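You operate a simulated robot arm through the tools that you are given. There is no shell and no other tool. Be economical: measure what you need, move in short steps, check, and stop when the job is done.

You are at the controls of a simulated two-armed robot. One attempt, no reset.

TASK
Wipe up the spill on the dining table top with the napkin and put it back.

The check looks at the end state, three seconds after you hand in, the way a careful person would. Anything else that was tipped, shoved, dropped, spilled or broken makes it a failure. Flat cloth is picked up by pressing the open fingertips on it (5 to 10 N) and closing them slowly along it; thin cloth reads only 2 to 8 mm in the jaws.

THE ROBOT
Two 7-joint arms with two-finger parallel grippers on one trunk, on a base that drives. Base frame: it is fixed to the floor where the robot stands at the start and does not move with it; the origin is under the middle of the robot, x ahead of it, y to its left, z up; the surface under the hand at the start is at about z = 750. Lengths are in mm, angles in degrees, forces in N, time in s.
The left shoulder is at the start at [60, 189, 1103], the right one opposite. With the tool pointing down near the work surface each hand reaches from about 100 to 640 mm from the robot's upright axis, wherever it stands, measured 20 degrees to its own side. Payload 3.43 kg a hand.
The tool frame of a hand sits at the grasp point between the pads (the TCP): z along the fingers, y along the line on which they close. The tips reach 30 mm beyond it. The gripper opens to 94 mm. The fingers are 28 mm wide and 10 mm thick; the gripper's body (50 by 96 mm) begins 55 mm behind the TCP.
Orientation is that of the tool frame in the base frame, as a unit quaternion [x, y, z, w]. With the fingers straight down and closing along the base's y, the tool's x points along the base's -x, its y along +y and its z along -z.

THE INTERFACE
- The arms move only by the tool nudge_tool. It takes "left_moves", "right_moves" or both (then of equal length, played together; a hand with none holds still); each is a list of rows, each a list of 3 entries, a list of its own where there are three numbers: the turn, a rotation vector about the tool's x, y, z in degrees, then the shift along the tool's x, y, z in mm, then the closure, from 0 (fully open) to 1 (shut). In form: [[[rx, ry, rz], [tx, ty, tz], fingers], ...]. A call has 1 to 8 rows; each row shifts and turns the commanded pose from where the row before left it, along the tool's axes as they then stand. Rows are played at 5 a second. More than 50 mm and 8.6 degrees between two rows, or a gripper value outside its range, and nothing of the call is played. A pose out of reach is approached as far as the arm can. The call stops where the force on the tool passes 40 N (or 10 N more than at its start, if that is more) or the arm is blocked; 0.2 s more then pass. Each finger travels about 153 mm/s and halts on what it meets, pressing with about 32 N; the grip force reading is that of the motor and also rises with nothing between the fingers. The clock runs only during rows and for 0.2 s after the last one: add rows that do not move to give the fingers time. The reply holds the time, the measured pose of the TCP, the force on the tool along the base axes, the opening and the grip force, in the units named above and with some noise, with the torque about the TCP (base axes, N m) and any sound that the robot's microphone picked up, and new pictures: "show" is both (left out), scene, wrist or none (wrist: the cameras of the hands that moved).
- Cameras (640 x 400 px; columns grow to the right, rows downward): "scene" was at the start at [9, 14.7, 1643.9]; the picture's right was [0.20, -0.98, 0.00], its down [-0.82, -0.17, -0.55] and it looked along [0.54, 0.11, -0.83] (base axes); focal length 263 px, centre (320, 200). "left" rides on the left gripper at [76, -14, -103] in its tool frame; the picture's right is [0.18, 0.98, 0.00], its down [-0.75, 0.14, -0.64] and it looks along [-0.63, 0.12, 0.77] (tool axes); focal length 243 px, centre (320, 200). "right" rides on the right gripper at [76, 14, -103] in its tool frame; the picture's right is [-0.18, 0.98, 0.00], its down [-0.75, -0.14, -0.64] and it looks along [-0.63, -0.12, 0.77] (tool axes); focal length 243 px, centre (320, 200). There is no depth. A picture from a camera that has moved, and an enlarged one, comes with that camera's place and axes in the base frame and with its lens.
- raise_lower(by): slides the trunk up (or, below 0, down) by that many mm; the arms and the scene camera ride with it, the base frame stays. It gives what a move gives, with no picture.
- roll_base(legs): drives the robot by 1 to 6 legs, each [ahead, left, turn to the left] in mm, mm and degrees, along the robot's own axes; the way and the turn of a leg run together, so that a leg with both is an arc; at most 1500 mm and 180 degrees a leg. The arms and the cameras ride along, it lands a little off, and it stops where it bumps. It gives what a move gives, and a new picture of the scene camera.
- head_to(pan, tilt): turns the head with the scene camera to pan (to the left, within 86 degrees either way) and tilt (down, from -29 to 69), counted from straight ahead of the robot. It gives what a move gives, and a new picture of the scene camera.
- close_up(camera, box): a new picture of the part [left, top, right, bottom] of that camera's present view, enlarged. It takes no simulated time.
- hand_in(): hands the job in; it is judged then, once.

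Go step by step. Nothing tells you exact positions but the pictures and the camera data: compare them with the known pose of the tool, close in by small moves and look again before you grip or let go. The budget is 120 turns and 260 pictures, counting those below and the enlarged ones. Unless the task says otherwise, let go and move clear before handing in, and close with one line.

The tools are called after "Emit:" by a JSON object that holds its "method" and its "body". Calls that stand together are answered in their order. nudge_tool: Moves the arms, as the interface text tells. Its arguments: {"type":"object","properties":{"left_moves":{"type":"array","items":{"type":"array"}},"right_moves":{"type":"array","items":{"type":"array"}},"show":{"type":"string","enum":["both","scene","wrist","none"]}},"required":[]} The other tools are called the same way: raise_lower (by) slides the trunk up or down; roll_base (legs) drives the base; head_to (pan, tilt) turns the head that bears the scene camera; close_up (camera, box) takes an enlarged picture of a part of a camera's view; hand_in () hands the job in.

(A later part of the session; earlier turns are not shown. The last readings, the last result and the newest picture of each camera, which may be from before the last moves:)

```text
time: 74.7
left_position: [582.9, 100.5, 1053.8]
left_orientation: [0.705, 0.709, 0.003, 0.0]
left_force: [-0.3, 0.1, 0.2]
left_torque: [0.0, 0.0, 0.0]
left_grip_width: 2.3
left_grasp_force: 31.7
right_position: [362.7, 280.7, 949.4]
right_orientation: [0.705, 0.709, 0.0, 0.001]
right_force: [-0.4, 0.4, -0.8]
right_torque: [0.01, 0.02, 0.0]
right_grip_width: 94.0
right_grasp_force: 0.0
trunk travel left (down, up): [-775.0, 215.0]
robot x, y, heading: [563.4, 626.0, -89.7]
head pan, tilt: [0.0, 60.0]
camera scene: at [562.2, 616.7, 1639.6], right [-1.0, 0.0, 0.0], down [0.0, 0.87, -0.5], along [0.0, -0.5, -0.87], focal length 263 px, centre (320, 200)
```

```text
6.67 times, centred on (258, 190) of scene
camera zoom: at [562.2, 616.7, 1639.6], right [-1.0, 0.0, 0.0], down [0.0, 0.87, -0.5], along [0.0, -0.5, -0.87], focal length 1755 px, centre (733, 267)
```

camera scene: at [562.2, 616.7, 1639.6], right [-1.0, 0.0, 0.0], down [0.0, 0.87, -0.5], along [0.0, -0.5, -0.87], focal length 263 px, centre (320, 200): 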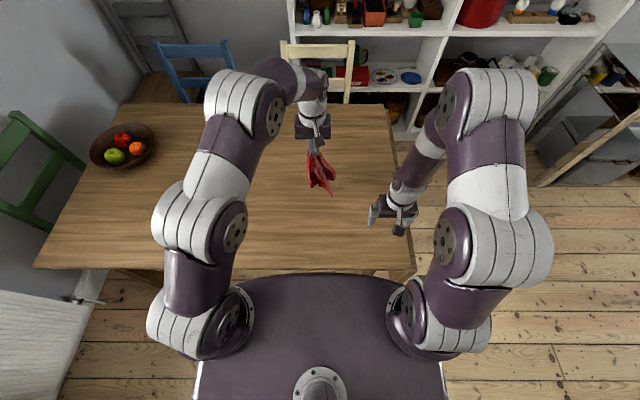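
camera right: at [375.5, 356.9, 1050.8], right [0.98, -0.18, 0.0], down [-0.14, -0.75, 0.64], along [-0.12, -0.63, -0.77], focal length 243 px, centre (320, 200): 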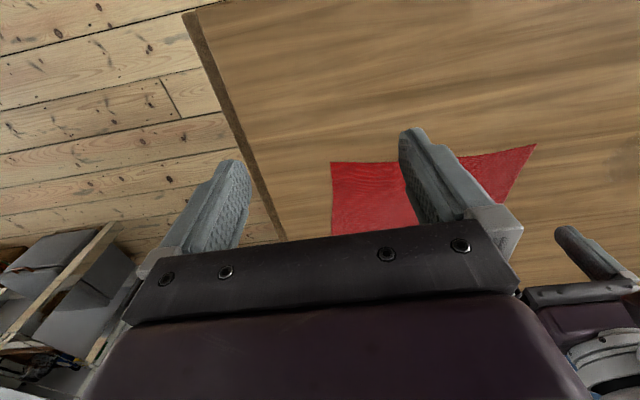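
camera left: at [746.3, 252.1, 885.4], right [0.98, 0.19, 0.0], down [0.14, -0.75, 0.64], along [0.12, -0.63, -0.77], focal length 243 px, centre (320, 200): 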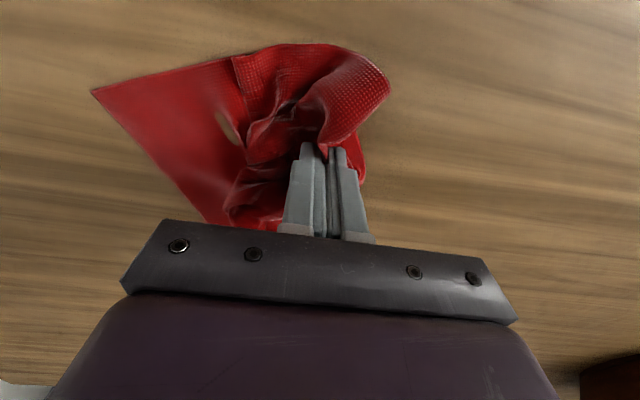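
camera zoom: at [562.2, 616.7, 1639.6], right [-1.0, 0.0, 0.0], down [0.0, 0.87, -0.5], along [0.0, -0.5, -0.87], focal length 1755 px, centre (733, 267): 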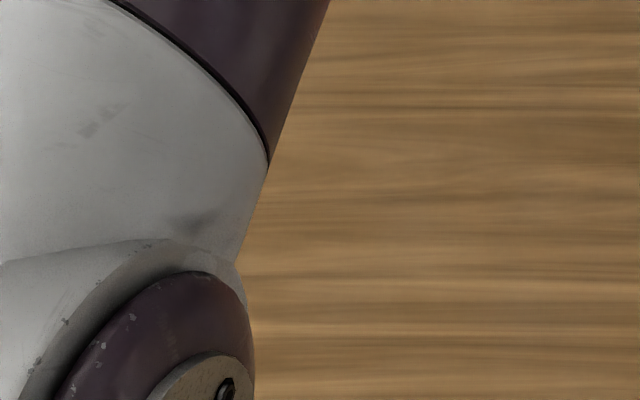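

All sparkles are gone and the table is clean. Now to return the napkin: I shift the base 90 mm right so both hands can work around the napkin's place, then lay the cloth down by moving along +x while lowering.

Emit:
{"method": "roll_base", "body": {"legs": [[0, -90, 0]]}}

Emit:
{"method": "nudge_tool", "body": {"left_moves": [[[0, 0, 0], [0, -40, -10], 1.0], [[0, 0, 0], [0, -40, 0], 1.0], [[0, 0, 0], [0, 0, 0], 1.0]], "show": "both"}}

Emit:
{"method": "close_up", "body": {"camera": "scene", "box": [240, 100, 400, 200]}}

```text
time: 75.8
left_position: [496.4, 98.5, 1052.5]
left_orientation: [0.705, 0.709, 0.003, -0.001]
left_force: [-0.7, -0.2, -1.4]
left_torque: [0.0, -0.02, 0.02]
left_grip_width: 2.3
left_grasp_force: 32.2
right_position: [273.9, 279.9, 948.2]
right_orientation: [0.705, 0.709, 0.0, -0.001]
right_force: [0.2, 0.3, 0.0]
right_torque: [0.01, -0.01, 0.02]
right_grip_width: 93.9
right_grasp_force: 0.2
trunk travel left (down, up): [-775.0, 215.0]
robot x, y, heading: [475.3, 621.9, -90.0]
head pan, tilt: [0.0, 60.0]
camera scene: at [473.3, 616.6, 1639.6], right [-1.0, 0.0, 0.0], down [0.0, 0.87, -0.5], along [0.0, -0.5, -0.87], focal length 263 px, centre (320, 200)
```

scene: 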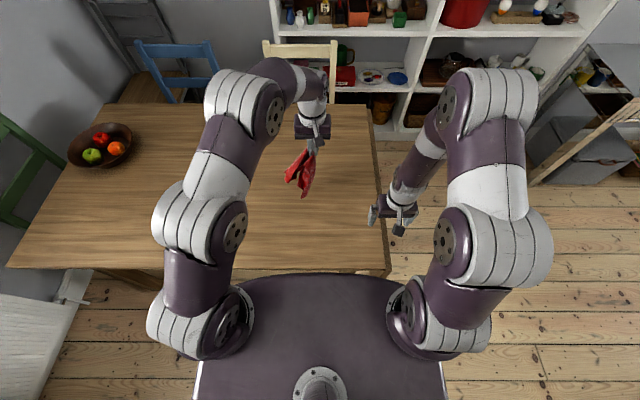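

```text
time: 76.6
left_position: [426.3, 116.5, 1049.5]
left_orientation: [0.706, 0.709, 0.001, -0.001]
left_force: [0.8, -0.2, -0.9]
left_torque: [0.0, -0.01, -0.03]
left_grip_width: 2.3
left_grasp_force: 32.1
left hand out of reach, approached as far as the arm can: row 1, 2
right_position: [275.6, 280.2, 948.6]
right_orientation: [0.705, 0.709, 0.0, 0.001]
right_force: [0.0, -0.3, 0.9]
right_torque: [0.01, 0.01, -0.05]
right_grip_width: 94.0
right_grasp_force: 0.1
trunk travel left (down, up): [-775.0, 215.0]
robot x, y, heading: [474.7, 622.3, -89.8]
head pan, tilt: [0.0, 60.0]
camera scene: at [475.0, 616.0, 1639.6], right [-1.0, 0.0, 0.0], down [0.0, 0.87, -0.5], along [0.0, -0.5, -0.87], focal length 263 px, centre (320, 200)
camera left: at [411.7, 191.2, 1153.2], right [0.98, 0.19, 0.0], down [0.14, -0.76, 0.64], along [0.12, -0.63, -0.77], focal length 243 px, centre (320, 200)
```

scene: 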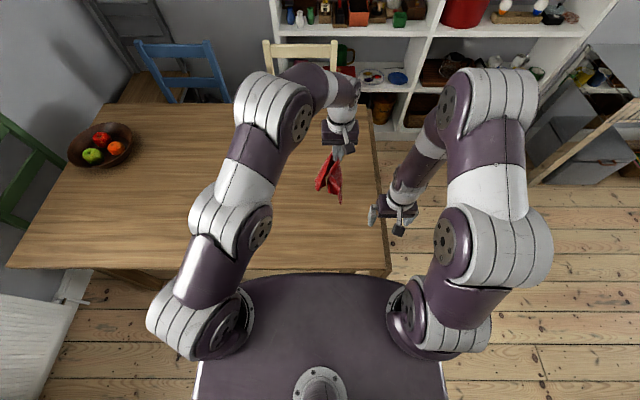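
left: 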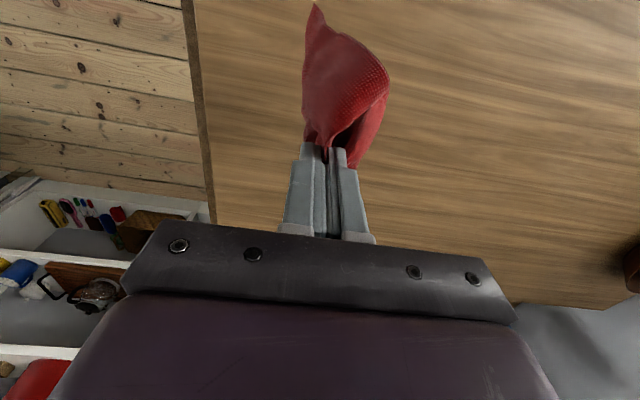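

```text
4.00 times, centred on (320, 150) of scene
camera zoom: at [475.0, 616.0, 1639.6], right [-1.0, 0.0, 0.0], down [0.0, 0.87, -0.5], along [0.0, -0.5, -0.87], focal length 1053 px, centre (320, 400)
```

zoom: 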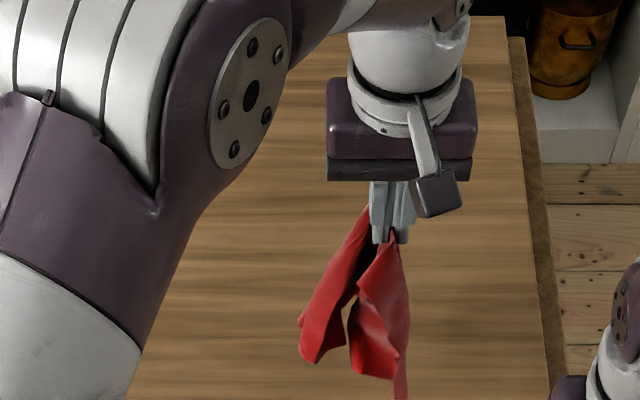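

The cloth hangs with its far corner down. I lay it by descending diagonally toward +x.

Emit:
{"method": "nudge_tool", "body": {"left_moves": [[[0, 0, 0], [0, 0, 40], 1.0], [[0, 0, 0], [0, 28, 35], 1.0], [[0, 0, 0], [0, 30, 35], 1.0], [[0, 0, 0], [0, 35, 33], 1], [[0, 0, 0], [0, 35, 33], 1], [[0, 0, 0], [0, 35, 33], 1], [[0, 0, 0], [0, 35, 30], 1], [[0, 0, 0], [0, 30, 20], 1]], "show": "both"}}

```text
time: 78.4
left_position: [653.8, 118.9, 790.4]
left_orientation: [0.705, 0.709, 0.002, -0.001]
left_force: [1.1, 0.3, -0.5]
left_torque: [0.01, -0.01, -0.03]
left_grip_width: 2.6
left_grasp_force: 32.4
right_position: [273.8, 278.2, 948.7]
right_orientation: [0.705, 0.709, 0.0, 0.0]
right_force: [0.8, -0.7, 0.2]
right_torque: [-0.03, 0.01, 0.02]
right_grip_width: 93.6
right_grasp_force: 0.0
trunk travel left (down, up): [-775.0, 215.0]
robot x, y, heading: [472.4, 624.2, -89.6]
head pan, tilt: [0.0, 60.0]
camera scene: at [475.0, 616.4, 1639.6], right [-1.0, 0.0, 0.0], down [0.0, 0.87, -0.5], along [0.0, -0.5, -0.87], focal length 263 px, centre (320, 200)
camera left: at [639.8, 193.5, 892.5], right [0.98, 0.19, 0.0], down [0.14, -0.76, 0.64], along [0.12, -0.63, -0.77], focal length 243 px, centre (320, 200)
```

scene: 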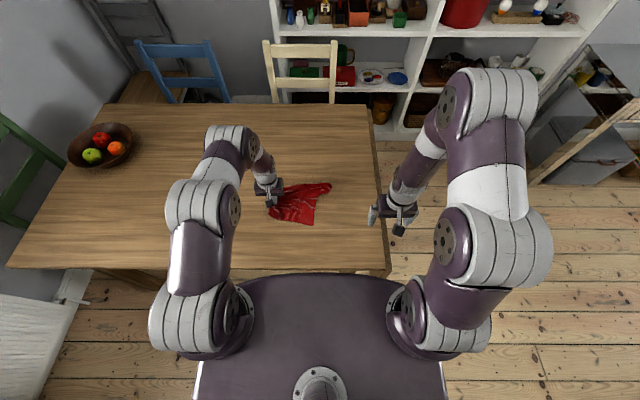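
left: 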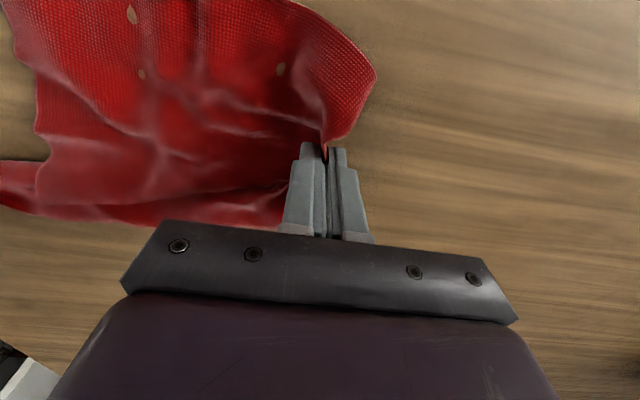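

Emit:
{"method": "close_up", "body": {"camera": "scene", "box": [240, 160, 368, 240]}}

```text
5.00 times, centred on (304, 200) of scene
camera zoom: at [475.0, 616.4, 1639.6], right [-1.0, 0.0, 0.0], down [0.0, 0.87, -0.5], along [0.0, -0.5, -0.87], focal length 1316 px, centre (400, 200)
```

zoom: 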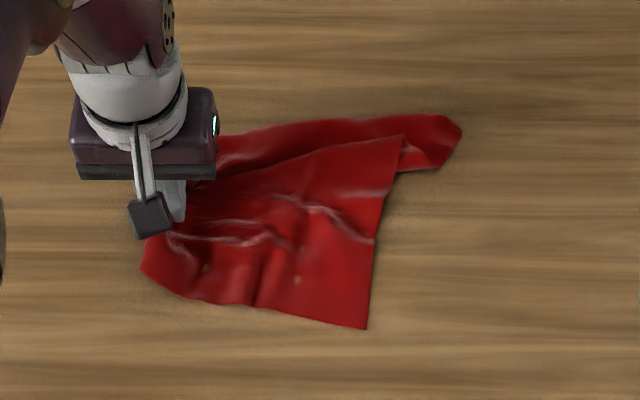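

The napkin laid out reasonably, but its far side is folded over. I release it here so I can regrasp two neighbouring corners, and look at its lie.

Emit:
{"method": "nudge_tool", "body": {"left_moves": [[[0, 0, 0], [0, 0, 6], 1.0], [[0, 0, 0], [0, 0, 0], 0.8], [[0, 0, 0], [0, 0, 0], 0.6], [[0, 0, 0], [0, 0, -20], 0.6], [[0, 0, 0], [0, 0, -45], 0.6], [[0, 0, 0], [0, 40, -30], 0.6], [[0, 0, 0], [0, 48, 0], 0.6], [[0, 0, 0], [0, 48, 0], 0.6]], "show": "both"}}

Emit:
{"method": "close_up", "body": {"camera": "scene", "box": [240, 160, 368, 240]}}

```text
time: 80.2
left_position: [790.4, 120.0, 879.7]
left_orientation: [0.705, 0.709, 0.001, -0.002]
left_force: [0.1, -0.3, -0.4]
left_torque: [0.01, 0.02, 0.0]
left_grip_width: 37.6
left_grasp_force: 0.1
right_position: [274.5, 281.3, 948.8]
right_orientation: [0.705, 0.709, -0.001, 0.0]
right_force: [-0.4, 0.7, 0.2]
right_torque: [0.0, 0.05, 0.0]
right_grip_width: 94.1
right_grasp_force: 0.0
trunk travel left (down, up): [-775.0, 215.0]
robot x, y, heading: [469.6, 619.5, -89.7]
head pan, tilt: [0.0, 60.0]
camera scene: at [475.4, 616.9, 1639.6], right [-1.0, 0.0, 0.0], down [0.0, 0.87, -0.5], along [0.0, -0.5, -0.87], focal length 263 px, centre (320, 200)
camera left: at [776.5, 194.1, 981.7], right [0.98, 0.19, 0.0], down [0.14, -0.75, 0.64], along [0.12, -0.63, -0.77], focal length 243 px, centre (320, 200)
```

scene: 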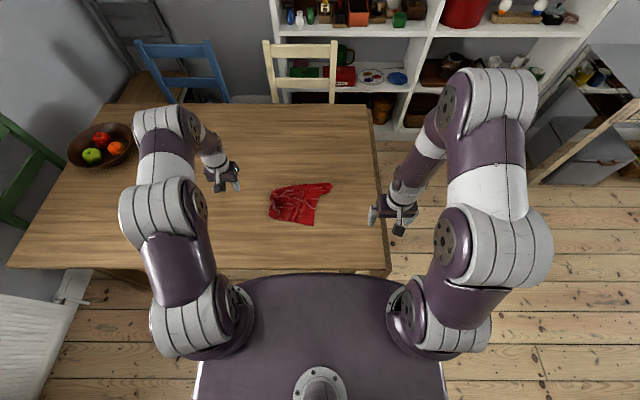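
left: 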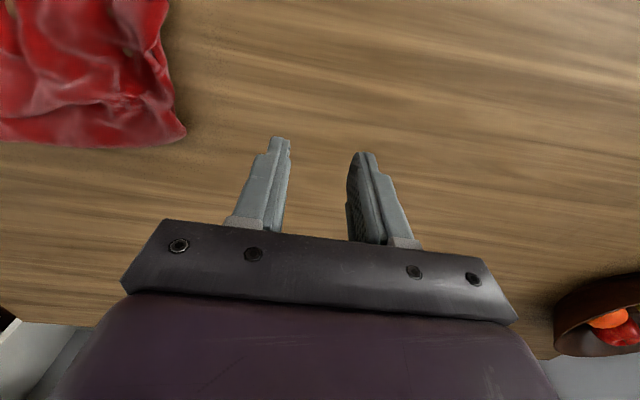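

```text
5.00 times, centred on (304, 200) of scene
camera zoom: at [475.4, 616.9, 1639.6], right [-1.0, 0.0, 0.0], down [0.0, 0.87, -0.5], along [0.0, -0.5, -0.87], focal length 1316 px, centre (400, 200)
```

zoom: 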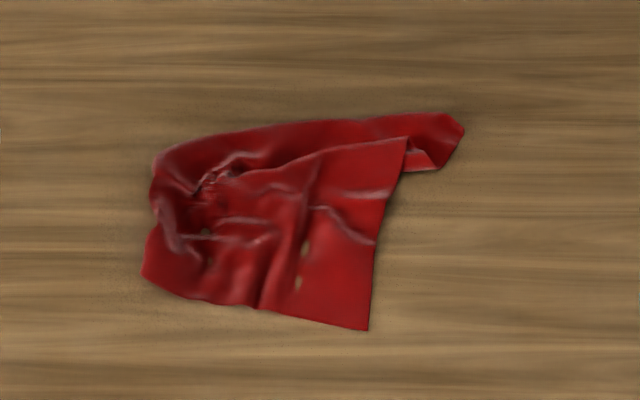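

The near-right corner of the heap lies flat at about (500, 213). I bring the right hand there, jaws half open, to pinch that corner.

Emit:
{"method": "nudge_tool", "body": {"right_moves": [[[0, 0, 0], [-15, 45, 0], 0.5], [[0, 0, 0], [-15, 45, 0], 0.5], [[0, 0, 0], [-15, 45, 0], 0.5], [[0, 0, 0], [-15, 40, 20], 0.5], [[0, 0, 0], [-15, 40, 20], 0.5], [[0, 0, 0], [-20, 38, 20], 0.5], [[0, 0, 0], [0, 0, 40], 0.5], [[0, 0, 0], [0, 0, 30], 0.5]], "show": "both"}}

```text
time: 82.0
left_position: [790.0, 120.6, 878.4]
left_orientation: [0.705, 0.709, 0.003, 0.0]
left_force: [-0.6, 0.3, -1.0]
left_torque: [0.02, 0.01, -0.04]
left_grip_width: 37.4
left_grasp_force: 0.0
right_position: [526.5, 185.1, 817.8]
right_orientation: [0.705, 0.709, 0.0, 0.0]
right_force: [0.4, 0.3, 0.1]
right_torque: [-0.04, 0.0, -0.04]
right_grip_width: 47.0
right_grasp_force: 0.1
trunk travel left (down, up): [-775.0, 215.0]
robot x, y, heading: [476.0, 624.3, -89.8]
head pan, tilt: [0.0, 60.0]
camera scene: at [474.2, 616.2, 1639.6], right [-1.0, 0.0, 0.0], down [0.0, 0.87, -0.5], along [0.0, -0.5, -0.87], focal length 263 px, centre (320, 200)
camera right: at [540.4, 261.6, 920.5], right [0.98, -0.18, 0.0], down [-0.14, -0.75, 0.64], along [-0.12, -0.63, -0.77], focal length 243 px, centre (320, 200)
```

scene: 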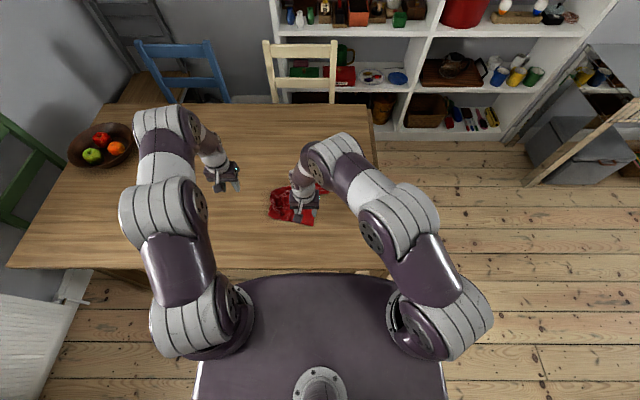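
right: 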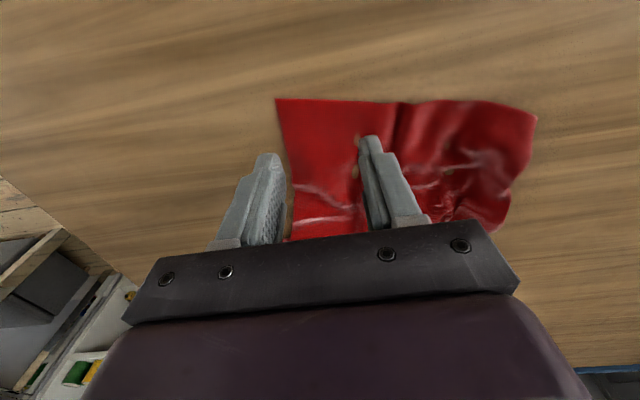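

The corner checks out at (501, 214). I shift 5 mm in, narrow the jaws a little and press down.

Emit:
{"method": "nudge_tool", "body": {"right_moves": [[[0, 0, 0], [0, 5, 15], 0.58], [[0, 0, 0], [0, 0, 14], 0.58], [[0, 0, 0], [0, 0, 5], 0.58], [[0, 0, 0], [0, 0, 2], 0.58], [[0, 0, 0], [0, 0, 0], 0.58]], "show": "none"}}

```text
time: 83.2
left_position: [789.1, 120.0, 878.7]
left_orientation: [0.705, 0.709, 0.002, 0.0]
left_force: [-0.7, -0.8, 0.1]
left_torque: [0.01, 0.01, 0.0]
left_grip_width: 37.6
left_grasp_force: 0.0
right_position: [532.5, 186.0, 782.2]
right_orientation: [0.705, 0.709, 0.0, 0.0]
right_force: [-0.7, -0.2, 0.6]
right_torque: [-0.05, 0.02, -0.03]
right_grip_width: 39.9
right_grasp_force: 0.0
trunk travel left (down, up): [-775.0, 215.0]
robot x, y, heading: [474.9, 621.4, -89.6]
head pan, tilt: [0.0, 60.0]
```

Emit:
{"method": "nudge_tool", "body": {"right_moves": [[[0, 0, 0], [0, 0, 2], 0.58], [[0, 0, 0], [0, 0, 0], 0.58]], "show": "wrist"}}

```text
time: 83.8
left_position: [788.3, 119.8, 879.9]
left_orientation: [0.705, 0.709, 0.003, 0.0]
left_force: [1.1, 0.6, 0.2]
left_torque: [0.01, -0.01, 0.01]
left_grip_width: 37.5
left_grasp_force: 0.1
right_position: [532.1, 185.7, 781.7]
right_orientation: [0.705, 0.709, -0.001, 0.001]
right_force: [-0.3, 1.1, 9.3]
right_torque: [0.08, 0.14, 0.01]
right_grip_width: 39.6
right_grasp_force: 0.2
trunk travel left (down, up): [-775.0, 215.0]
robot x, y, heading: [470.4, 625.3, -89.8]
head pan, tilt: [0.0, 60.0]
camera right: at [545.9, 262.9, 883.6], right [0.98, -0.18, 0.0], down [-0.14, -0.75, 0.64], along [-0.11, -0.63, -0.77], focal length 243 px, centre (320, 200)
```

right: 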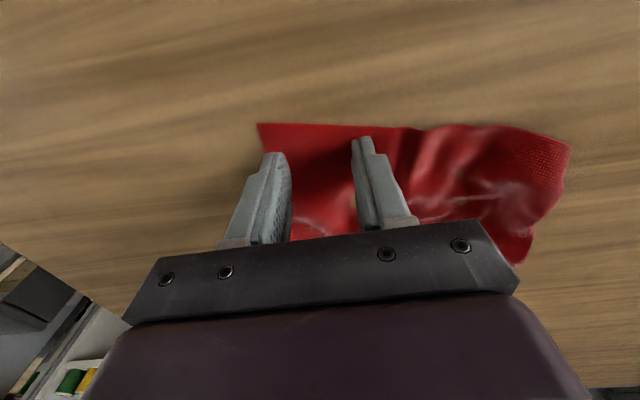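

Both tips press on the cloth corner with 9 N. I close slowly.

Emit:
{"method": "nudge_tool", "body": {"right_moves": [[[0, 0, 0], [0, 0, 0], 0.64], [[0, 0, 0], [0, 0, 0], 0.7], [[0, 0, 0], [0, 0, 0], 0.76], [[0, 0, 0], [0, 0, 0], 0.82], [[0, 0, 0], [0, 0, 0], 0.88], [[0, 0, 0], [0, 0, 0], 0.94], [[0, 0, 0], [0, 0, 0], 1.0], [[0, 0, 0], [0, 0, 0], 1.0]], "show": "wrist"}}

```text
time: 85.6
left_position: [789.6, 121.2, 879.7]
left_orientation: [0.705, 0.709, 0.001, 0.001]
left_force: [-0.1, -0.4, -0.9]
left_torque: [0.0, 0.01, 0.01]
left_grip_width: 37.4
left_grasp_force: 0.0
right_position: [531.6, 186.7, 780.9]
right_orientation: [0.706, 0.709, -0.001, 0.0]
right_force: [0.0, -1.0, 18.1]
right_torque: [0.07, 0.05, -0.04]
right_grip_width: 1.8
right_grasp_force: 31.8
trunk travel left (down, up): [-775.0, 215.0]
robot x, y, heading: [470.2, 626.0, -89.4]
head pan, tilt: [0.0, 60.0]
camera right: at [545.8, 263.5, 883.5], right [0.98, -0.18, 0.0], down [-0.14, -0.75, 0.64], along [-0.11, -0.63, -0.77], focal length 243 px, centre (320, 200)
```

right: 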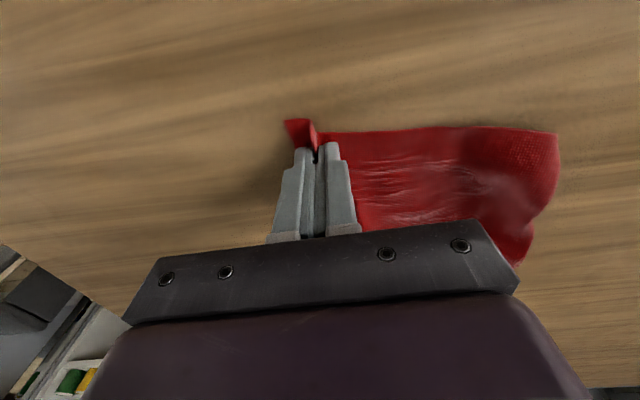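

The corner is gripped. I lift it high to let the cloth hang out fully.

Emit:
{"method": "nudge_tool", "body": {"right_moves": [[[0, 0, 0], [0, 0, -40], 1.0], [[0, 0, 0], [0, -10, -45], 1.0], [[0, 0, 0], [0, -10, -45], 1.0], [[0, 0, 0], [0, -10, -45], 1], [[0, 0, 0], [0, -10, -45], 1], [[0, 0, 0], [0, -10, -45], 1], [[0, 0, 0], [0, 0, -45], 1], [[0, 0, 0], [0, 0, -25], 1]], "show": "scene"}}

Emit:
{"method": "close_up", "body": {"camera": "scene", "box": [220, 100, 380, 240]}}

```text
time: 87.4
left_position: [789.1, 121.1, 879.1]
left_orientation: [0.705, 0.709, 0.002, -0.001]
left_force: [-0.8, -0.2, 0.8]
left_torque: [-0.02, 0.03, 0.0]
left_grip_width: 37.7
left_grasp_force: 0.1
right_position: [481.2, 187.0, 1113.4]
right_orientation: [0.705, 0.709, 0.0, 0.0]
right_force: [0.5, 1.1, 0.1]
right_torque: [-0.03, 0.02, 0.03]
right_grip_width: 1.7
right_grasp_force: 32.1
trunk travel left (down, up): [-775.0, 215.0]
robot x, y, heading: [475.3, 619.8, -89.5]
head pan, tilt: [0.0, 60.0]
camera scene: at [473.9, 616.7, 1639.5], right [-1.0, 0.0, 0.0], down [0.0, 0.87, -0.5], along [0.0, -0.5, -0.87], focal length 263 px, centre (320, 200)
```

scene: 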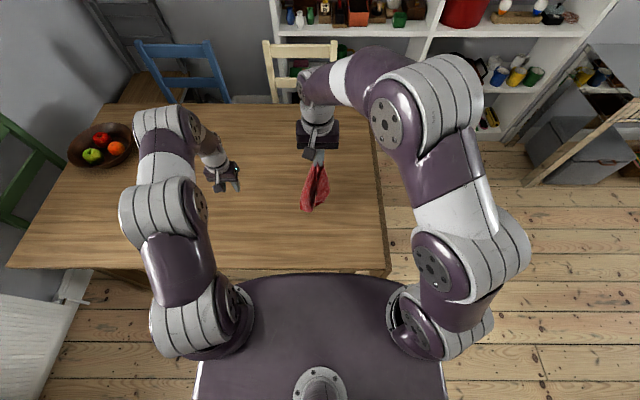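

```text
2.86 times, centred on (300, 170) of scene
camera zoom: at [473.9, 616.7, 1639.5], right [-1.0, 0.0, 0.0], down [0.0, 0.87, -0.5], along [0.0, -0.5, -0.87], focal length 752 px, centre (377, 286)
```

zoom: 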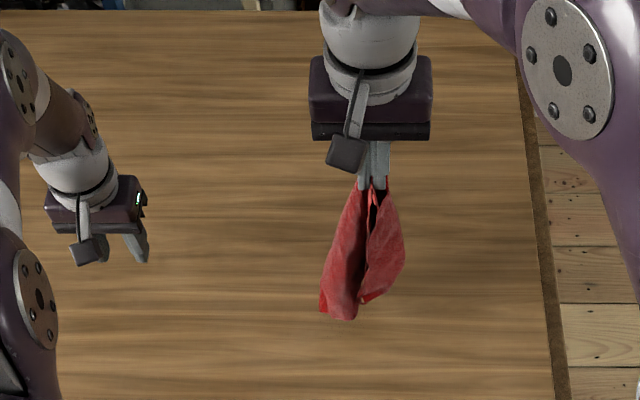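

The cloth hangs well from the corner. I move it a bit toward the middle of the table, then lay it down diagonally toward (330, 290), its original diagonal direction.

Emit:
{"method": "nudge_tool", "body": {"right_moves": [[[0, 0, 0], [-30, 30, 0], 1.0], [[0, 0, 0], [-30, 30, 0], 1.0], [[0, 0, 0], [0, 0, 30], 1.0], [[0, 0, 0], [0, 0, 0], 1], [[0, 0, 0], [18, -22, 35], 1], [[0, 0, 0], [18, -22, 35], 1], [[0, 0, 0], [18, -22, 35], 1], [[0, 0, 0], [18, -22, 35], 1]], "show": "scene"}}

```text
time: 89.2
left_position: [788.8, 119.6, 880.5]
left_orientation: [0.704, 0.71, 0.001, 0.0]
left_force: [0.2, 0.3, -0.1]
left_torque: [0.04, -0.01, 0.02]
left_grip_width: 37.6
left_grasp_force: 0.0
right_position: [434.6, 224.0, 923.6]
right_orientation: [0.705, 0.709, 0.0, 0.002]
right_force: [1.0, -0.7, 0.5]
right_torque: [-0.02, -0.03, 0.02]
right_grip_width: 2.0
right_grasp_force: 32.0
right hand out of reach, approached as far as the arm can: row 1, 2
trunk travel left (down, up): [-775.0, 215.0]
robot x, y, heading: [473.3, 620.2, -89.8]
head pan, tilt: [0.0, 60.0]
camera scene: at [473.1, 616.4, 1639.6], right [-1.0, 0.0, 0.0], down [0.0, 0.87, -0.5], along [0.0, -0.5, -0.87], focal length 263 px, centre (320, 200)
```

scene: 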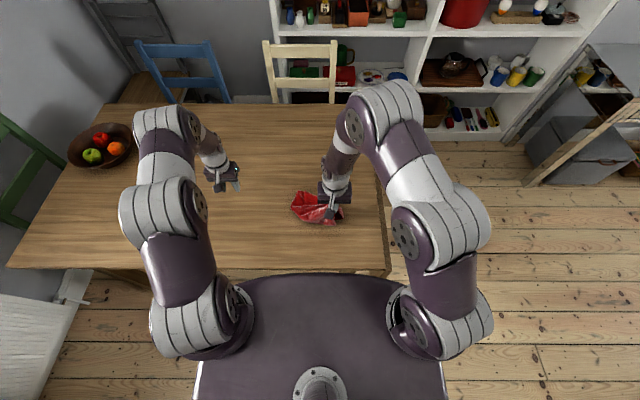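

The far side is on the table. I finish the lay-down.

Emit:
{"method": "nudge_tool", "body": {"right_moves": [[[0, 0, 0], [15, -32, 32], 1.0], [[0, 0, 0], [15, -32, 32], 1.0], [[0, 0, 0], [15, -32, 32], 1.0], [[0, 0, 0], [15, -32, 30], 1], [[0, 0, 0], [5, -15, 8], 1], [[0, 0, 0], [0, 0, 0], 1]], "show": "both"}}

Emit:
{"method": "close_up", "body": {"camera": "scene", "box": [250, 160, 410, 260]}}

```text
time: 90.6
left_position: [789.3, 119.6, 879.4]
left_orientation: [0.705, 0.709, 0.003, 0.0]
left_force: [0.3, -0.7, -0.1]
left_torque: [-0.04, 0.01, -0.02]
left_grip_width: 37.5
left_grasp_force: 0.1
right_position: [291.5, 287.3, 791.6]
right_orientation: [0.705, 0.709, 0.0, 0.0]
right_force: [1.0, 0.0, -0.2]
right_torque: [-0.01, 0.03, 0.0]
right_grip_width: 2.0
right_grasp_force: 32.4
trunk travel left (down, up): [-775.0, 215.0]
robot x, y, heading: [473.7, 621.6, -89.4]
head pan, tilt: [0.0, 60.0]
camera scene: at [474.3, 616.5, 1639.6], right [-1.0, 0.0, 0.0], down [0.0, 0.87, -0.5], along [0.0, -0.5, -0.87], focal length 263 px, centre (320, 200)
camera right: at [304.9, 365.1, 894.1], right [0.98, -0.18, 0.0], down [-0.14, -0.75, 0.64], along [-0.11, -0.63, -0.77], focal length 243 px, centre (320, 200)
```

scene: 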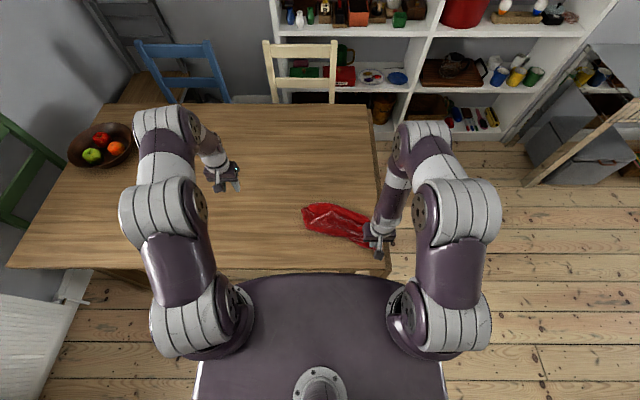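
right: 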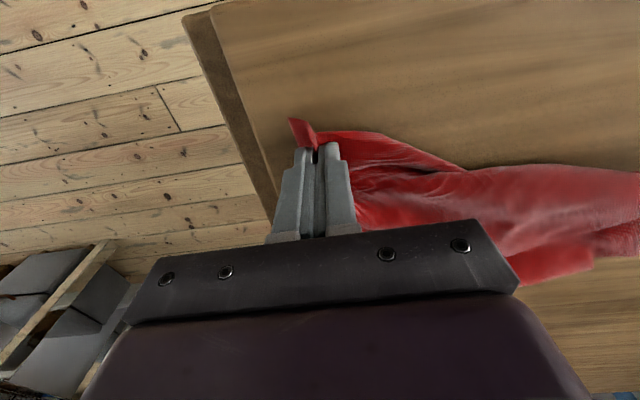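

```text
4.00 times, centred on (330, 210) of scene
camera zoom: at [474.3, 616.5, 1639.6], right [-1.0, 0.0, 0.0], down [0.0, 0.87, -0.5], along [0.0, -0.5, -0.87], focal length 1053 px, centre (280, 160)
```

zoom: 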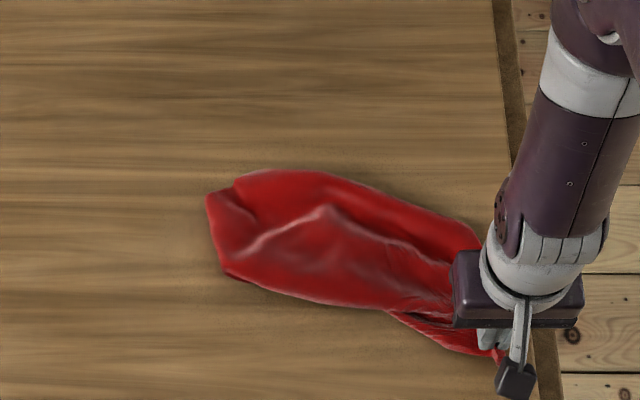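

The side corners have tucked underneath, because the open side of the hanging cloth faced me. I lift it again and will lay it moving away from me, so that the loose edges end on top.

Emit:
{"method": "nudge_tool", "body": {"right_moves": [[[0, 0, 0], [0, 10, -45], 1.0], [[0, 0, 0], [-5, 20, -45], 1.0], [[0, 0, 0], [-5, 20, -45], 1.0], [[0, 0, 0], [-5, 20, -45], 1], [[0, 0, 0], [-5, 20, -45], 1], [[0, 0, 0], [-5, 20, -45], 1], [[0, 0, 0], [0, 0, -45], 1], [[0, 0, 0], [0, 0, -5], 1]], "show": "scene"}}

Emit:
{"method": "close_up", "body": {"camera": "scene", "box": [260, 120, 420, 270]}}

Emit:
{"method": "close_up", "body": {"camera": "right", "box": [200, 0, 440, 200]}}

```text
time: 92.4
left_position: [789.6, 119.9, 879.6]
left_orientation: [0.705, 0.709, 0.002, -0.001]
left_force: [0.3, 0.8, 0.0]
left_torque: [-0.01, -0.02, -0.01]
left_grip_width: 37.7
left_grasp_force: 0.0
right_position: [402.0, 263.6, 1108.3]
right_orientation: [0.706, 0.709, 0.0, 0.0]
right_force: [-0.1, -0.6, 0.2]
right_torque: [0.02, -0.01, 0.04]
right_grip_width: 1.9
right_grasp_force: 32.2
trunk travel left (down, up): [-775.0, 215.0]
robot x, y, heading: [476.9, 622.6, -89.8]
head pan, tilt: [0.0, 60.0]
camera scene: at [474.2, 616.0, 1639.5], right [-1.0, 0.0, 0.0], down [0.0, 0.87, -0.5], along [0.0, -0.5, -0.87], focal length 263 px, centre (320, 200)
```

scene: 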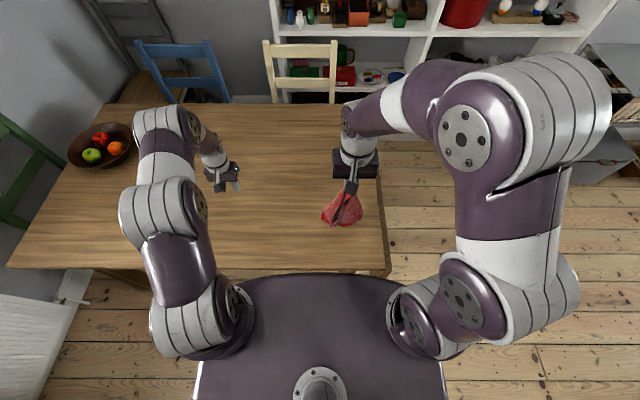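

```text
2.67 times, centred on (340, 195) of scene
camera zoom: at [474.2, 616.0, 1639.5], right [-1.0, 0.0, 0.0], down [0.0, 0.87, -0.5], along [0.0, -0.5, -0.87], focal length 702 px, centre (267, 213)
```

zoom: 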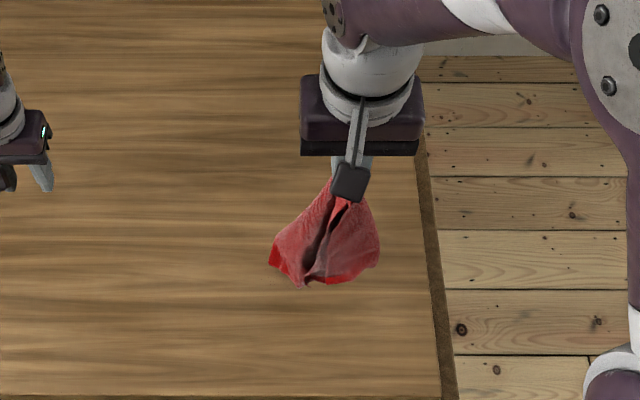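

```text
2.00 times, centred on (320, 100) of right
camera zoom: at [415.5, 339.7, 1211.2], right [0.98, -0.18, 0.0], down [-0.14, -0.75, 0.64], along [-0.12, -0.63, -0.77], focal length 485 px, centre (320, 400)
```

zoom: 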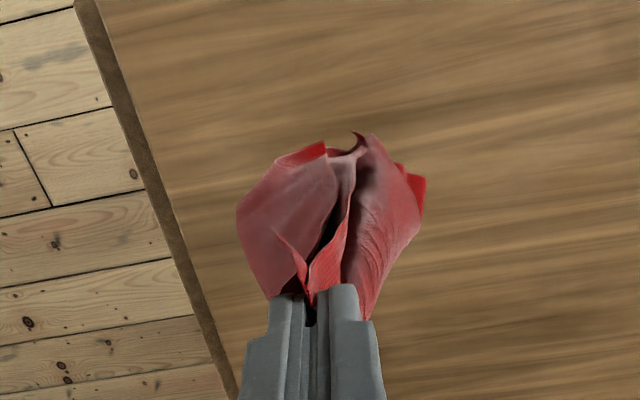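

The open side faces me, as hoped. I lay the cloth down moving away (−y), so the flaps will lie on top.

Emit:
{"method": "nudge_tool", "body": {"right_moves": [[[0, 0, 0], [5, 0, 45], 1.0], [[0, 0, 0], [-20, 3, 40], 1.0], [[0, 0, 0], [-28, 3, 40], 1.0], [[0, 0, 0], [-30, 3, 38], 1], [[0, 0, 0], [-30, 3, 38], 1], [[0, 0, 0], [-30, 3, 38], 1], [[0, 0, 0], [-30, 3, 38], 1], [[0, 0, 0], [-32, 3, 35], 1]], "show": "both"}}

Emit:
{"method": "close_up", "body": {"camera": "scene", "box": [260, 140, 420, 240]}}

```text
time: 94.2
left_position: [790.0, 118.6, 878.8]
left_orientation: [0.705, 0.709, 0.002, -0.001]
left_force: [0.4, -0.5, 1.1]
left_torque: [0.03, 0.0, -0.01]
left_grip_width: 37.5
left_grasp_force: 0.1
right_position: [425.4, 67.9, 796.5]
right_orientation: [0.705, 0.709, 0.0, -0.001]
right_force: [0.3, -1.6, 0.6]
right_torque: [-0.02, 0.0, -0.03]
right_grip_width: 1.9
right_grasp_force: 31.5
trunk travel left (down, up): [-775.0, 215.0]
robot x, y, heading: [472.6, 621.0, -89.5]
head pan, tilt: [0.0, 60.0]
camera scene: at [473.8, 614.8, 1639.6], right [-1.0, 0.0, 0.0], down [0.0, 0.87, -0.5], along [0.0, -0.5, -0.87], focal length 263 px, centre (320, 200)
camera right: at [439.2, 143.8, 898.7], right [0.98, -0.18, 0.0], down [-0.14, -0.76, 0.64], along [-0.11, -0.63, -0.77], focal length 243 px, centre (320, 200)
```

scene: 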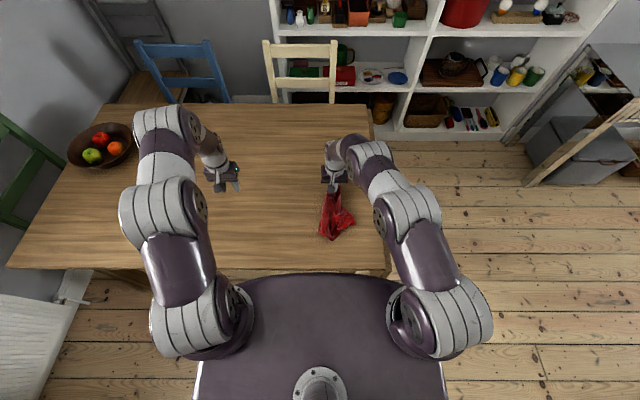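
right: 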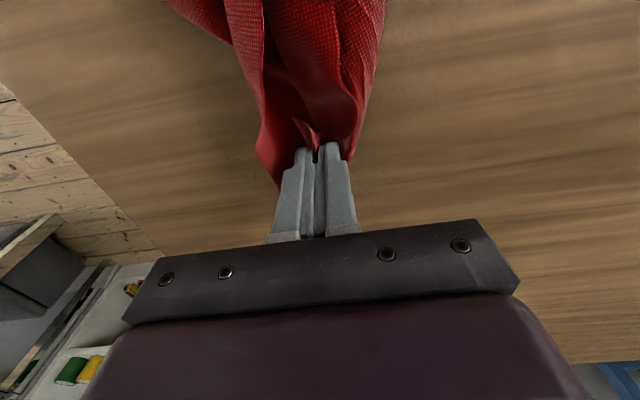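

```text
4.00 times, centred on (340, 190) of scene
camera zoom: at [473.8, 614.8, 1639.6], right [-1.0, 0.0, 0.0], down [0.0, 0.87, -0.5], along [0.0, -0.5, -0.87], focal length 1053 px, centre (240, 240)
```

zoom: 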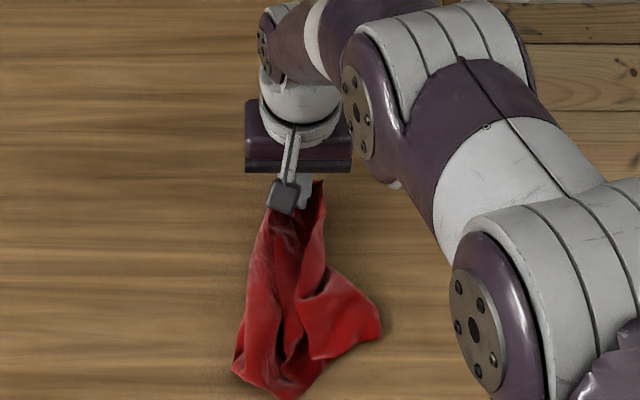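

The flaps now lie on top. I lower the right hand to anchor the far corner and bring the left hand over for a close look.

Emit:
{"method": "nudge_tool", "body": {"right_moves": [[[0, 0, 0], [0, 0, 8], 1.0], [[0, 0, 0], [0, 0, 0], 1.0], [[0, 0, 0], [0, 0, 0], 1.0], [[0, 0, 0], [0, 0, 0], 1], [[0, 0, 0], [0, 0, 0], 1], [[0, 0, 0], [0, 0, 0], 1]], "left_moves": [[[0, 0, 0], [15, -45, 0], 0.6], [[0, 0, 0], [15, -45, 0], 0.6], [[0, 0, 0], [15, -45, 0], 0.6], [[0, 0, 0], [15, -45, 0], 0.6], [[0, 0, 0], [15, -45, 0], 0.6], [[0, 0, 0], [15, -25, 0], 0.6]], "show": "wrist"}}

```text
time: 95.6
left_position: [538.9, 208.7, 880.0]
left_orientation: [0.705, 0.709, 0.003, 0.0]
left_force: [0.4, 0.3, -0.3]
left_torque: [-0.01, -0.01, 0.03]
left_grip_width: 37.7
left_grasp_force: 0.1
right_position: [424.6, 69.5, 788.6]
right_orientation: [0.705, 0.709, 0.0, 0.0]
right_force: [-1.2, 0.0, -1.3]
right_torque: [0.01, -0.01, 0.03]
right_grip_width: 2.0
right_grasp_force: 32.2
trunk travel left (down, up): [-775.0, 215.0]
robot x, y, heading: [474.4, 624.9, -89.7]
head pan, tilt: [0.0, 60.0]
camera right: at [439.0, 145.2, 891.9], right [0.98, -0.18, 0.0], down [-0.14, -0.75, 0.64], along [-0.11, -0.63, -0.77], focal length 243 px, centre (320, 200)
camera left: at [524.4, 282.9, 982.7], right [0.98, 0.19, 0.0], down [0.14, -0.75, 0.64], along [0.12, -0.63, -0.77], focal length 243 px, centre (320, 200)
```

right: 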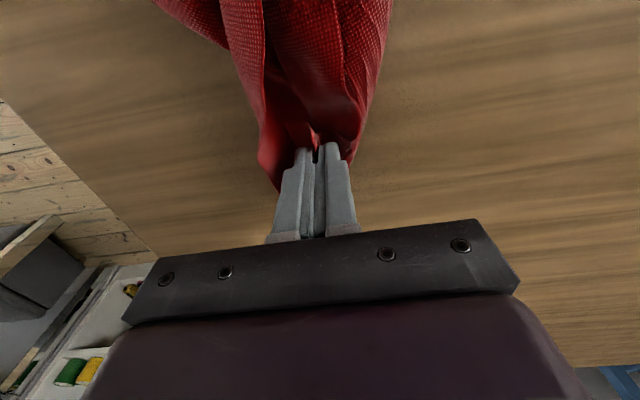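
left: 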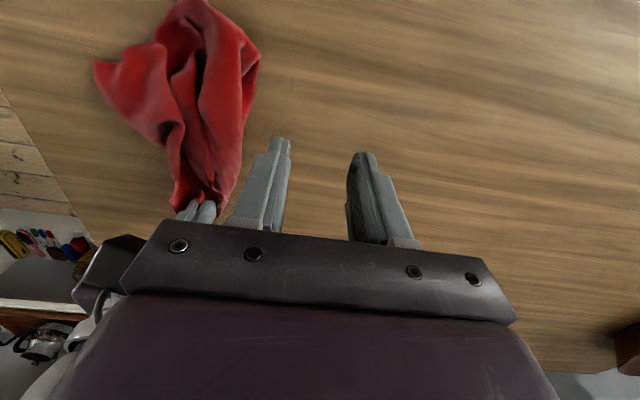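

Emit:
{"method": "close_up", "body": {"camera": "left", "box": [70, 0, 310, 220]}}

Emit:
{"method": "close_up", "body": {"camera": "scene", "box": [300, 175, 380, 245]}}

```text
1.82 times, centred on (190, 110) of left
camera zoom: at [524.4, 282.9, 982.7], right [0.98, 0.19, 0.0], down [0.14, -0.75, 0.64], along [0.12, -0.63, -0.77], focal length 441 px, centre (556, 364)
```

zoom: 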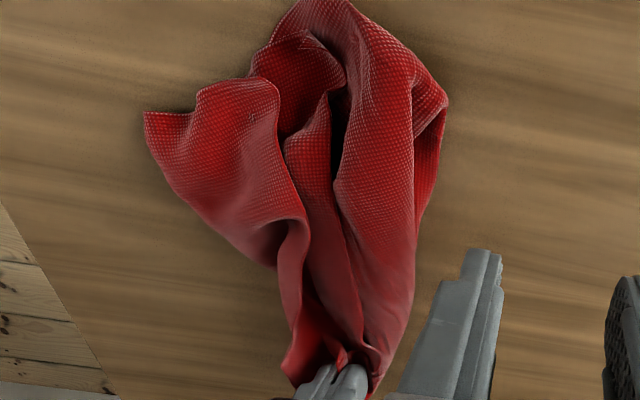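

```text
5.71 times, centred on (340, 210) of scene
camera zoom: at [473.4, 616.9, 1639.6], right [-1.0, 0.0, 0.0], down [0.0, 0.87, -0.5], along [0.0, -0.5, -0.87], focal length 1504 px, centre (206, 143)
```

zoom: 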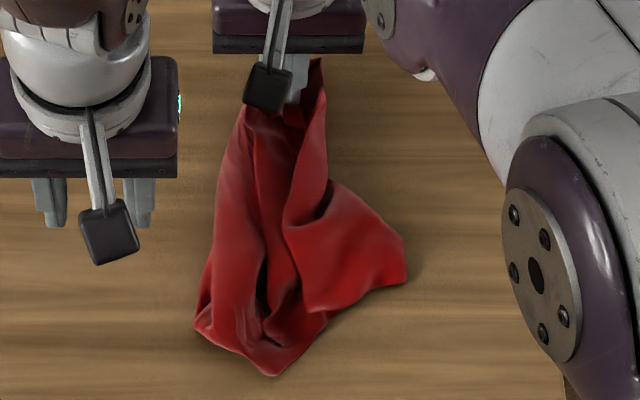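

The flap's outer corner lies at about (343, 211), and the right hand holds the neighbouring corner. I swing the held corner over to about (590, 200) so that the edge between them stretches along x; the left hand first moves out of the way.

Emit:
{"method": "nudge_tool", "body": {"left_moves": [[[0, 0, 0], [0, 45, -10], 0.6], [[0, 0, 0], [0, 45, 0], 0.6], [[0, 0, 0], [0, 45, 0], 0.6], [[0, 0, 0], [0, 45, 0], 0.6], [[0, 0, 0], [0, 45, 0], 0.6], [[0, 0, 0], [0, 0, 0], 0.6], [[0, 0, 0], [0, 0, 0], 0.6], [[0, 0, 0], [0, 0, 0], 0.6]], "right_moves": [[[0, 0, 0], [0, 0, -40], 1.0], [[0, 0, 0], [0, 0, -40], 1.0], [[0, 0, 0], [25, 35, -15], 1.0], [[0, 0, 0], [25, 35, 0], 1.0], [[0, 0, 0], [25, 35, 0], 1], [[0, 0, 0], [25, 30, 30], 1], [[0, 0, 0], [15, 20, 35], 1], [[0, 0, 0], [10, 10, 25], 1]], "show": "scene"}}

Emit:
{"method": "close_up", "body": {"camera": "scene", "box": [260, 170, 388, 250]}}

```text
time: 97.4
left_position: [764.7, 207.4, 891.9]
left_orientation: [0.706, 0.709, 0.002, -0.001]
left_force: [0.4, 0.1, 0.2]
left_torque: [0.01, 0.0, 0.0]
left_grip_width: 37.8
left_grasp_force: 0.0
right_position: [589.3, 198.3, 794.6]
right_orientation: [0.705, 0.709, -0.001, 0.0]
right_force: [0.2, -0.4, 0.1]
right_torque: [-0.03, 0.0, 0.0]
right_grip_width: 2.0
right_grasp_force: 32.5
trunk travel left (down, up): [-775.0, 215.0]
robot x, y, heading: [472.9, 621.8, -89.5]
head pan, tilt: [0.0, 60.0]
camera scene: at [474.4, 616.6, 1639.6], right [-1.0, 0.0, 0.0], down [0.0, 0.87, -0.5], along [0.0, -0.5, -0.87], focal length 263 px, centre (320, 200)
```

scene: 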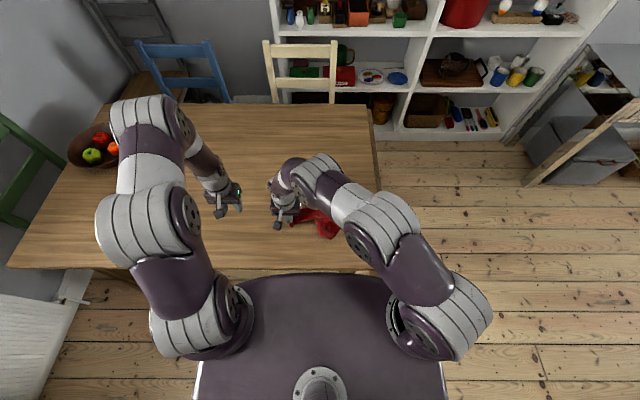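

```text
5.00 times, centred on (324, 210) of scene
camera zoom: at [474.4, 616.6, 1639.6], right [-1.0, 0.0, 0.0], down [0.0, 0.87, -0.5], along [0.0, -0.5, -0.87], focal length 1316 px, centre (300, 150)
```

zoom: 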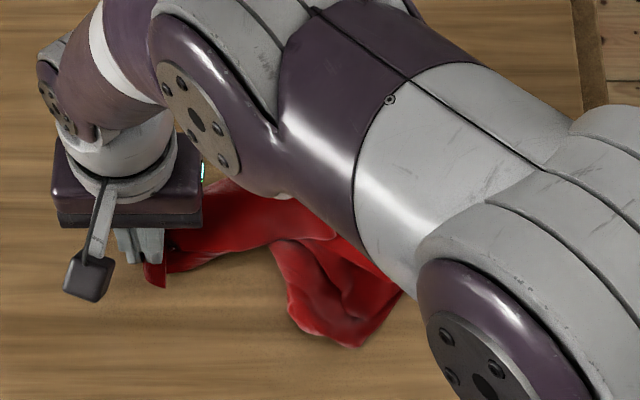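

I set the corner down, release it, and pull the right arm back to see the cloth.

Emit:
{"method": "nudge_tool", "body": {"right_moves": [[[0, 0, 0], [0, 0, 10], 1.0], [[0, 0, 0], [0, 0, 0], 0.8], [[0, 0, 0], [0, 0, 0], 0.6], [[0, 0, 0], [0, 0, -40], 0.58], [[0, 0, 0], [0, 0, -45], 0.58], [[0, 0, 0], [10, -45, -15], 0.58], [[0, 0, 0], [20, -45, 0], 0.58], [[0, 0, 0], [20, -45, 0], 0.58]], "show": "none"}}

Emit:
{"method": "nudge_tool", "body": {"right_moves": [[[0, 0, 0], [20, -45, 0], 0.58], [[0, 0, 0], [15, -45, 0], 0.58], [[0, 0, 0], [0, -45, 0], 0.58], [[0, 0, 0], [0, -45, 0], 0.58]], "show": "scene"}}

Emit:
{"method": "close_up", "body": {"camera": "scene", "box": [260, 170, 388, 250]}}

```text
time: 99.2
left_position: [763.4, 207.8, 891.3]
left_orientation: [0.705, 0.709, 0.002, 0.0]
left_force: [0.6, -0.6, 0.4]
left_torque: [0.02, 0.0, 0.01]
left_grip_width: 37.7
left_grasp_force: 0.0
right_position: [450.9, 247.8, 886.1]
right_orientation: [0.705, 0.709, 0.0, 0.0]
right_force: [-0.3, -0.6, -0.3]
right_torque: [-0.04, 0.0, -0.01]
right_grip_width: 39.7
right_grasp_force: 0.0
trunk travel left (down, up): [-775.0, 215.0]
robot x, y, heading: [476.3, 622.4, -89.8]
head pan, tilt: [0.0, 60.0]
```

```text
time: 100.2
left_position: [762.4, 208.6, 891.5]
left_orientation: [0.705, 0.709, 0.003, 0.0]
left_force: [0.3, 0.4, 0.0]
left_torque: [-0.01, -0.02, 0.02]
left_grip_width: 37.6
left_grasp_force: 0.0
right_position: [270.8, 279.2, 883.9]
right_orientation: [0.705, 0.709, 0.001, 0.001]
right_force: [0.4, -0.5, -0.2]
right_torque: [0.02, -0.05, -0.01]
right_grip_width: 39.7
right_grasp_force: 0.0
trunk travel left (down, up): [-775.0, 215.0]
robot x, y, heading: [476.0, 623.3, -90.0]
head pan, tilt: [0.0, 60.0]
camera scene: at [471.5, 616.8, 1639.6], right [-1.0, 0.0, 0.0], down [0.0, 0.87, -0.5], along [0.0, -0.5, -0.87], focal length 263 px, centre (320, 200)
```

scene: 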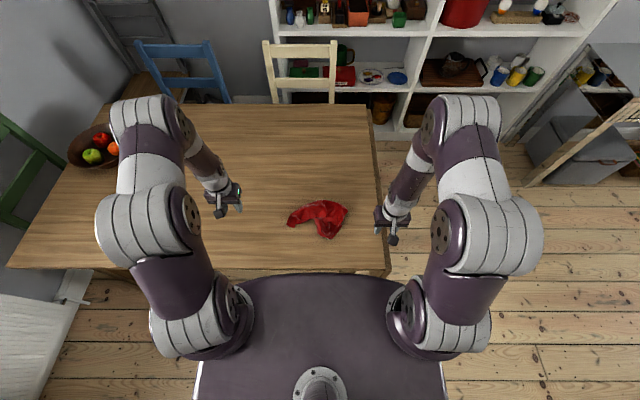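

```text
5.00 times, centred on (324, 210) of scene
camera zoom: at [471.5, 616.8, 1639.6], right [-1.0, 0.0, 0.0], down [0.0, 0.87, -0.5], along [0.0, -0.5, -0.87], focal length 1316 px, centre (300, 150)
```

zoom: 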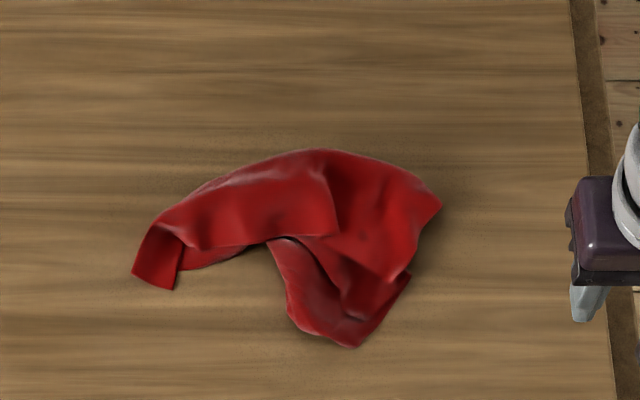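

The released corner lies at about (576, 203) and the opposite end of that edge at about (365, 154). I bring the left hand over the first and the right hand over the second, to lift the edge with both.

Emit:
{"method": "nudge_tool", "body": {"left_moves": [[[0, 0, 0], [0, -45, 0], 0.66], [[0, 0, 0], [0, -45, 0], 0.66], [[0, 0, 0], [0, -45, 0], 0.66], [[0, 0, 0], [-5, -45, 0], 0.66], [[0, 0, 0], [0, -6, 35], 0.66], [[0, 0, 0], [0, 0, 30], 0.66]], "right_moves": [[[0, 0, 0], [-30, 35, 0], 0.58], [[0, 0, 0], [-30, 35, 0], 0.58], [[0, 0, 0], [-30, 35, 0], 0.58], [[0, 0, 0], [-21, 20, 0], 0.58], [[0, 0, 0], [0, 0, 35], 0.58], [[0, 0, 0], [0, 0, 25], 0.58]], "show": "wrist"}}

```text
time: 101.6
left_position: [577.6, 202.1, 822.6]
left_orientation: [0.705, 0.709, 0.002, 0.0]
left_force: [0.7, -0.3, 0.7]
left_torque: [-0.02, -0.02, 0.03]
left_grip_width: 32.1
left_grasp_force: 0.0
right_position: [396.4, 166.5, 824.7]
right_orientation: [0.705, 0.709, 0.0, 0.0]
right_force: [1.6, -0.9, -0.1]
right_torque: [0.02, 0.0, 0.0]
right_grip_width: 39.6
right_grasp_force: 0.0
trunk travel left (down, up): [-775.0, 215.0]
robot x, y, heading: [476.0, 624.9, -89.7]
head pan, tilt: [0.0, 60.0]
camera right: at [410.1, 242.9, 927.7], right [0.98, -0.18, 0.0], down [-0.14, -0.75, 0.64], along [-0.11, -0.63, -0.77], focal length 243 px, centre (320, 200)
camera left: at [563.1, 275.6, 925.3], right [0.98, 0.19, 0.0], down [0.14, -0.76, 0.64], along [0.12, -0.63, -0.77], focal length 243 px, centre (320, 200)
```

right: 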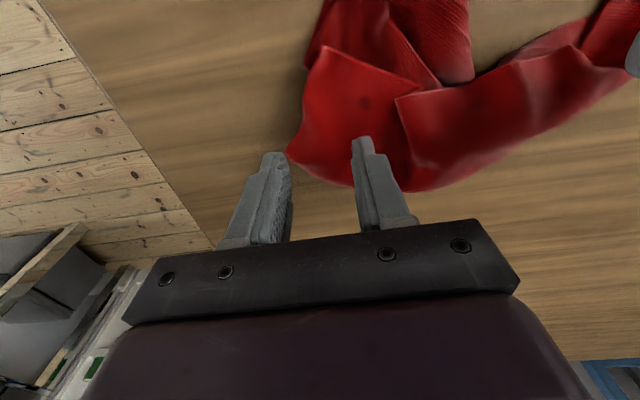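
left: 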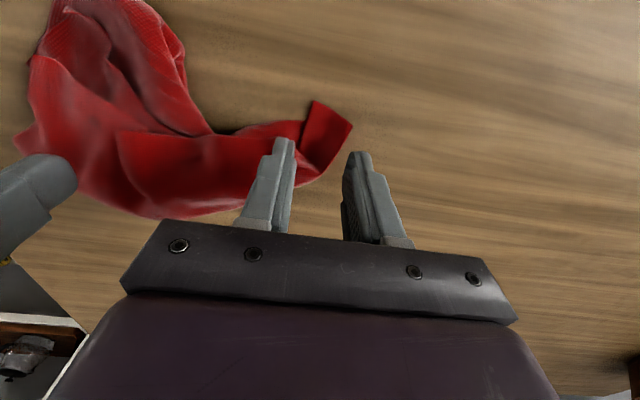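

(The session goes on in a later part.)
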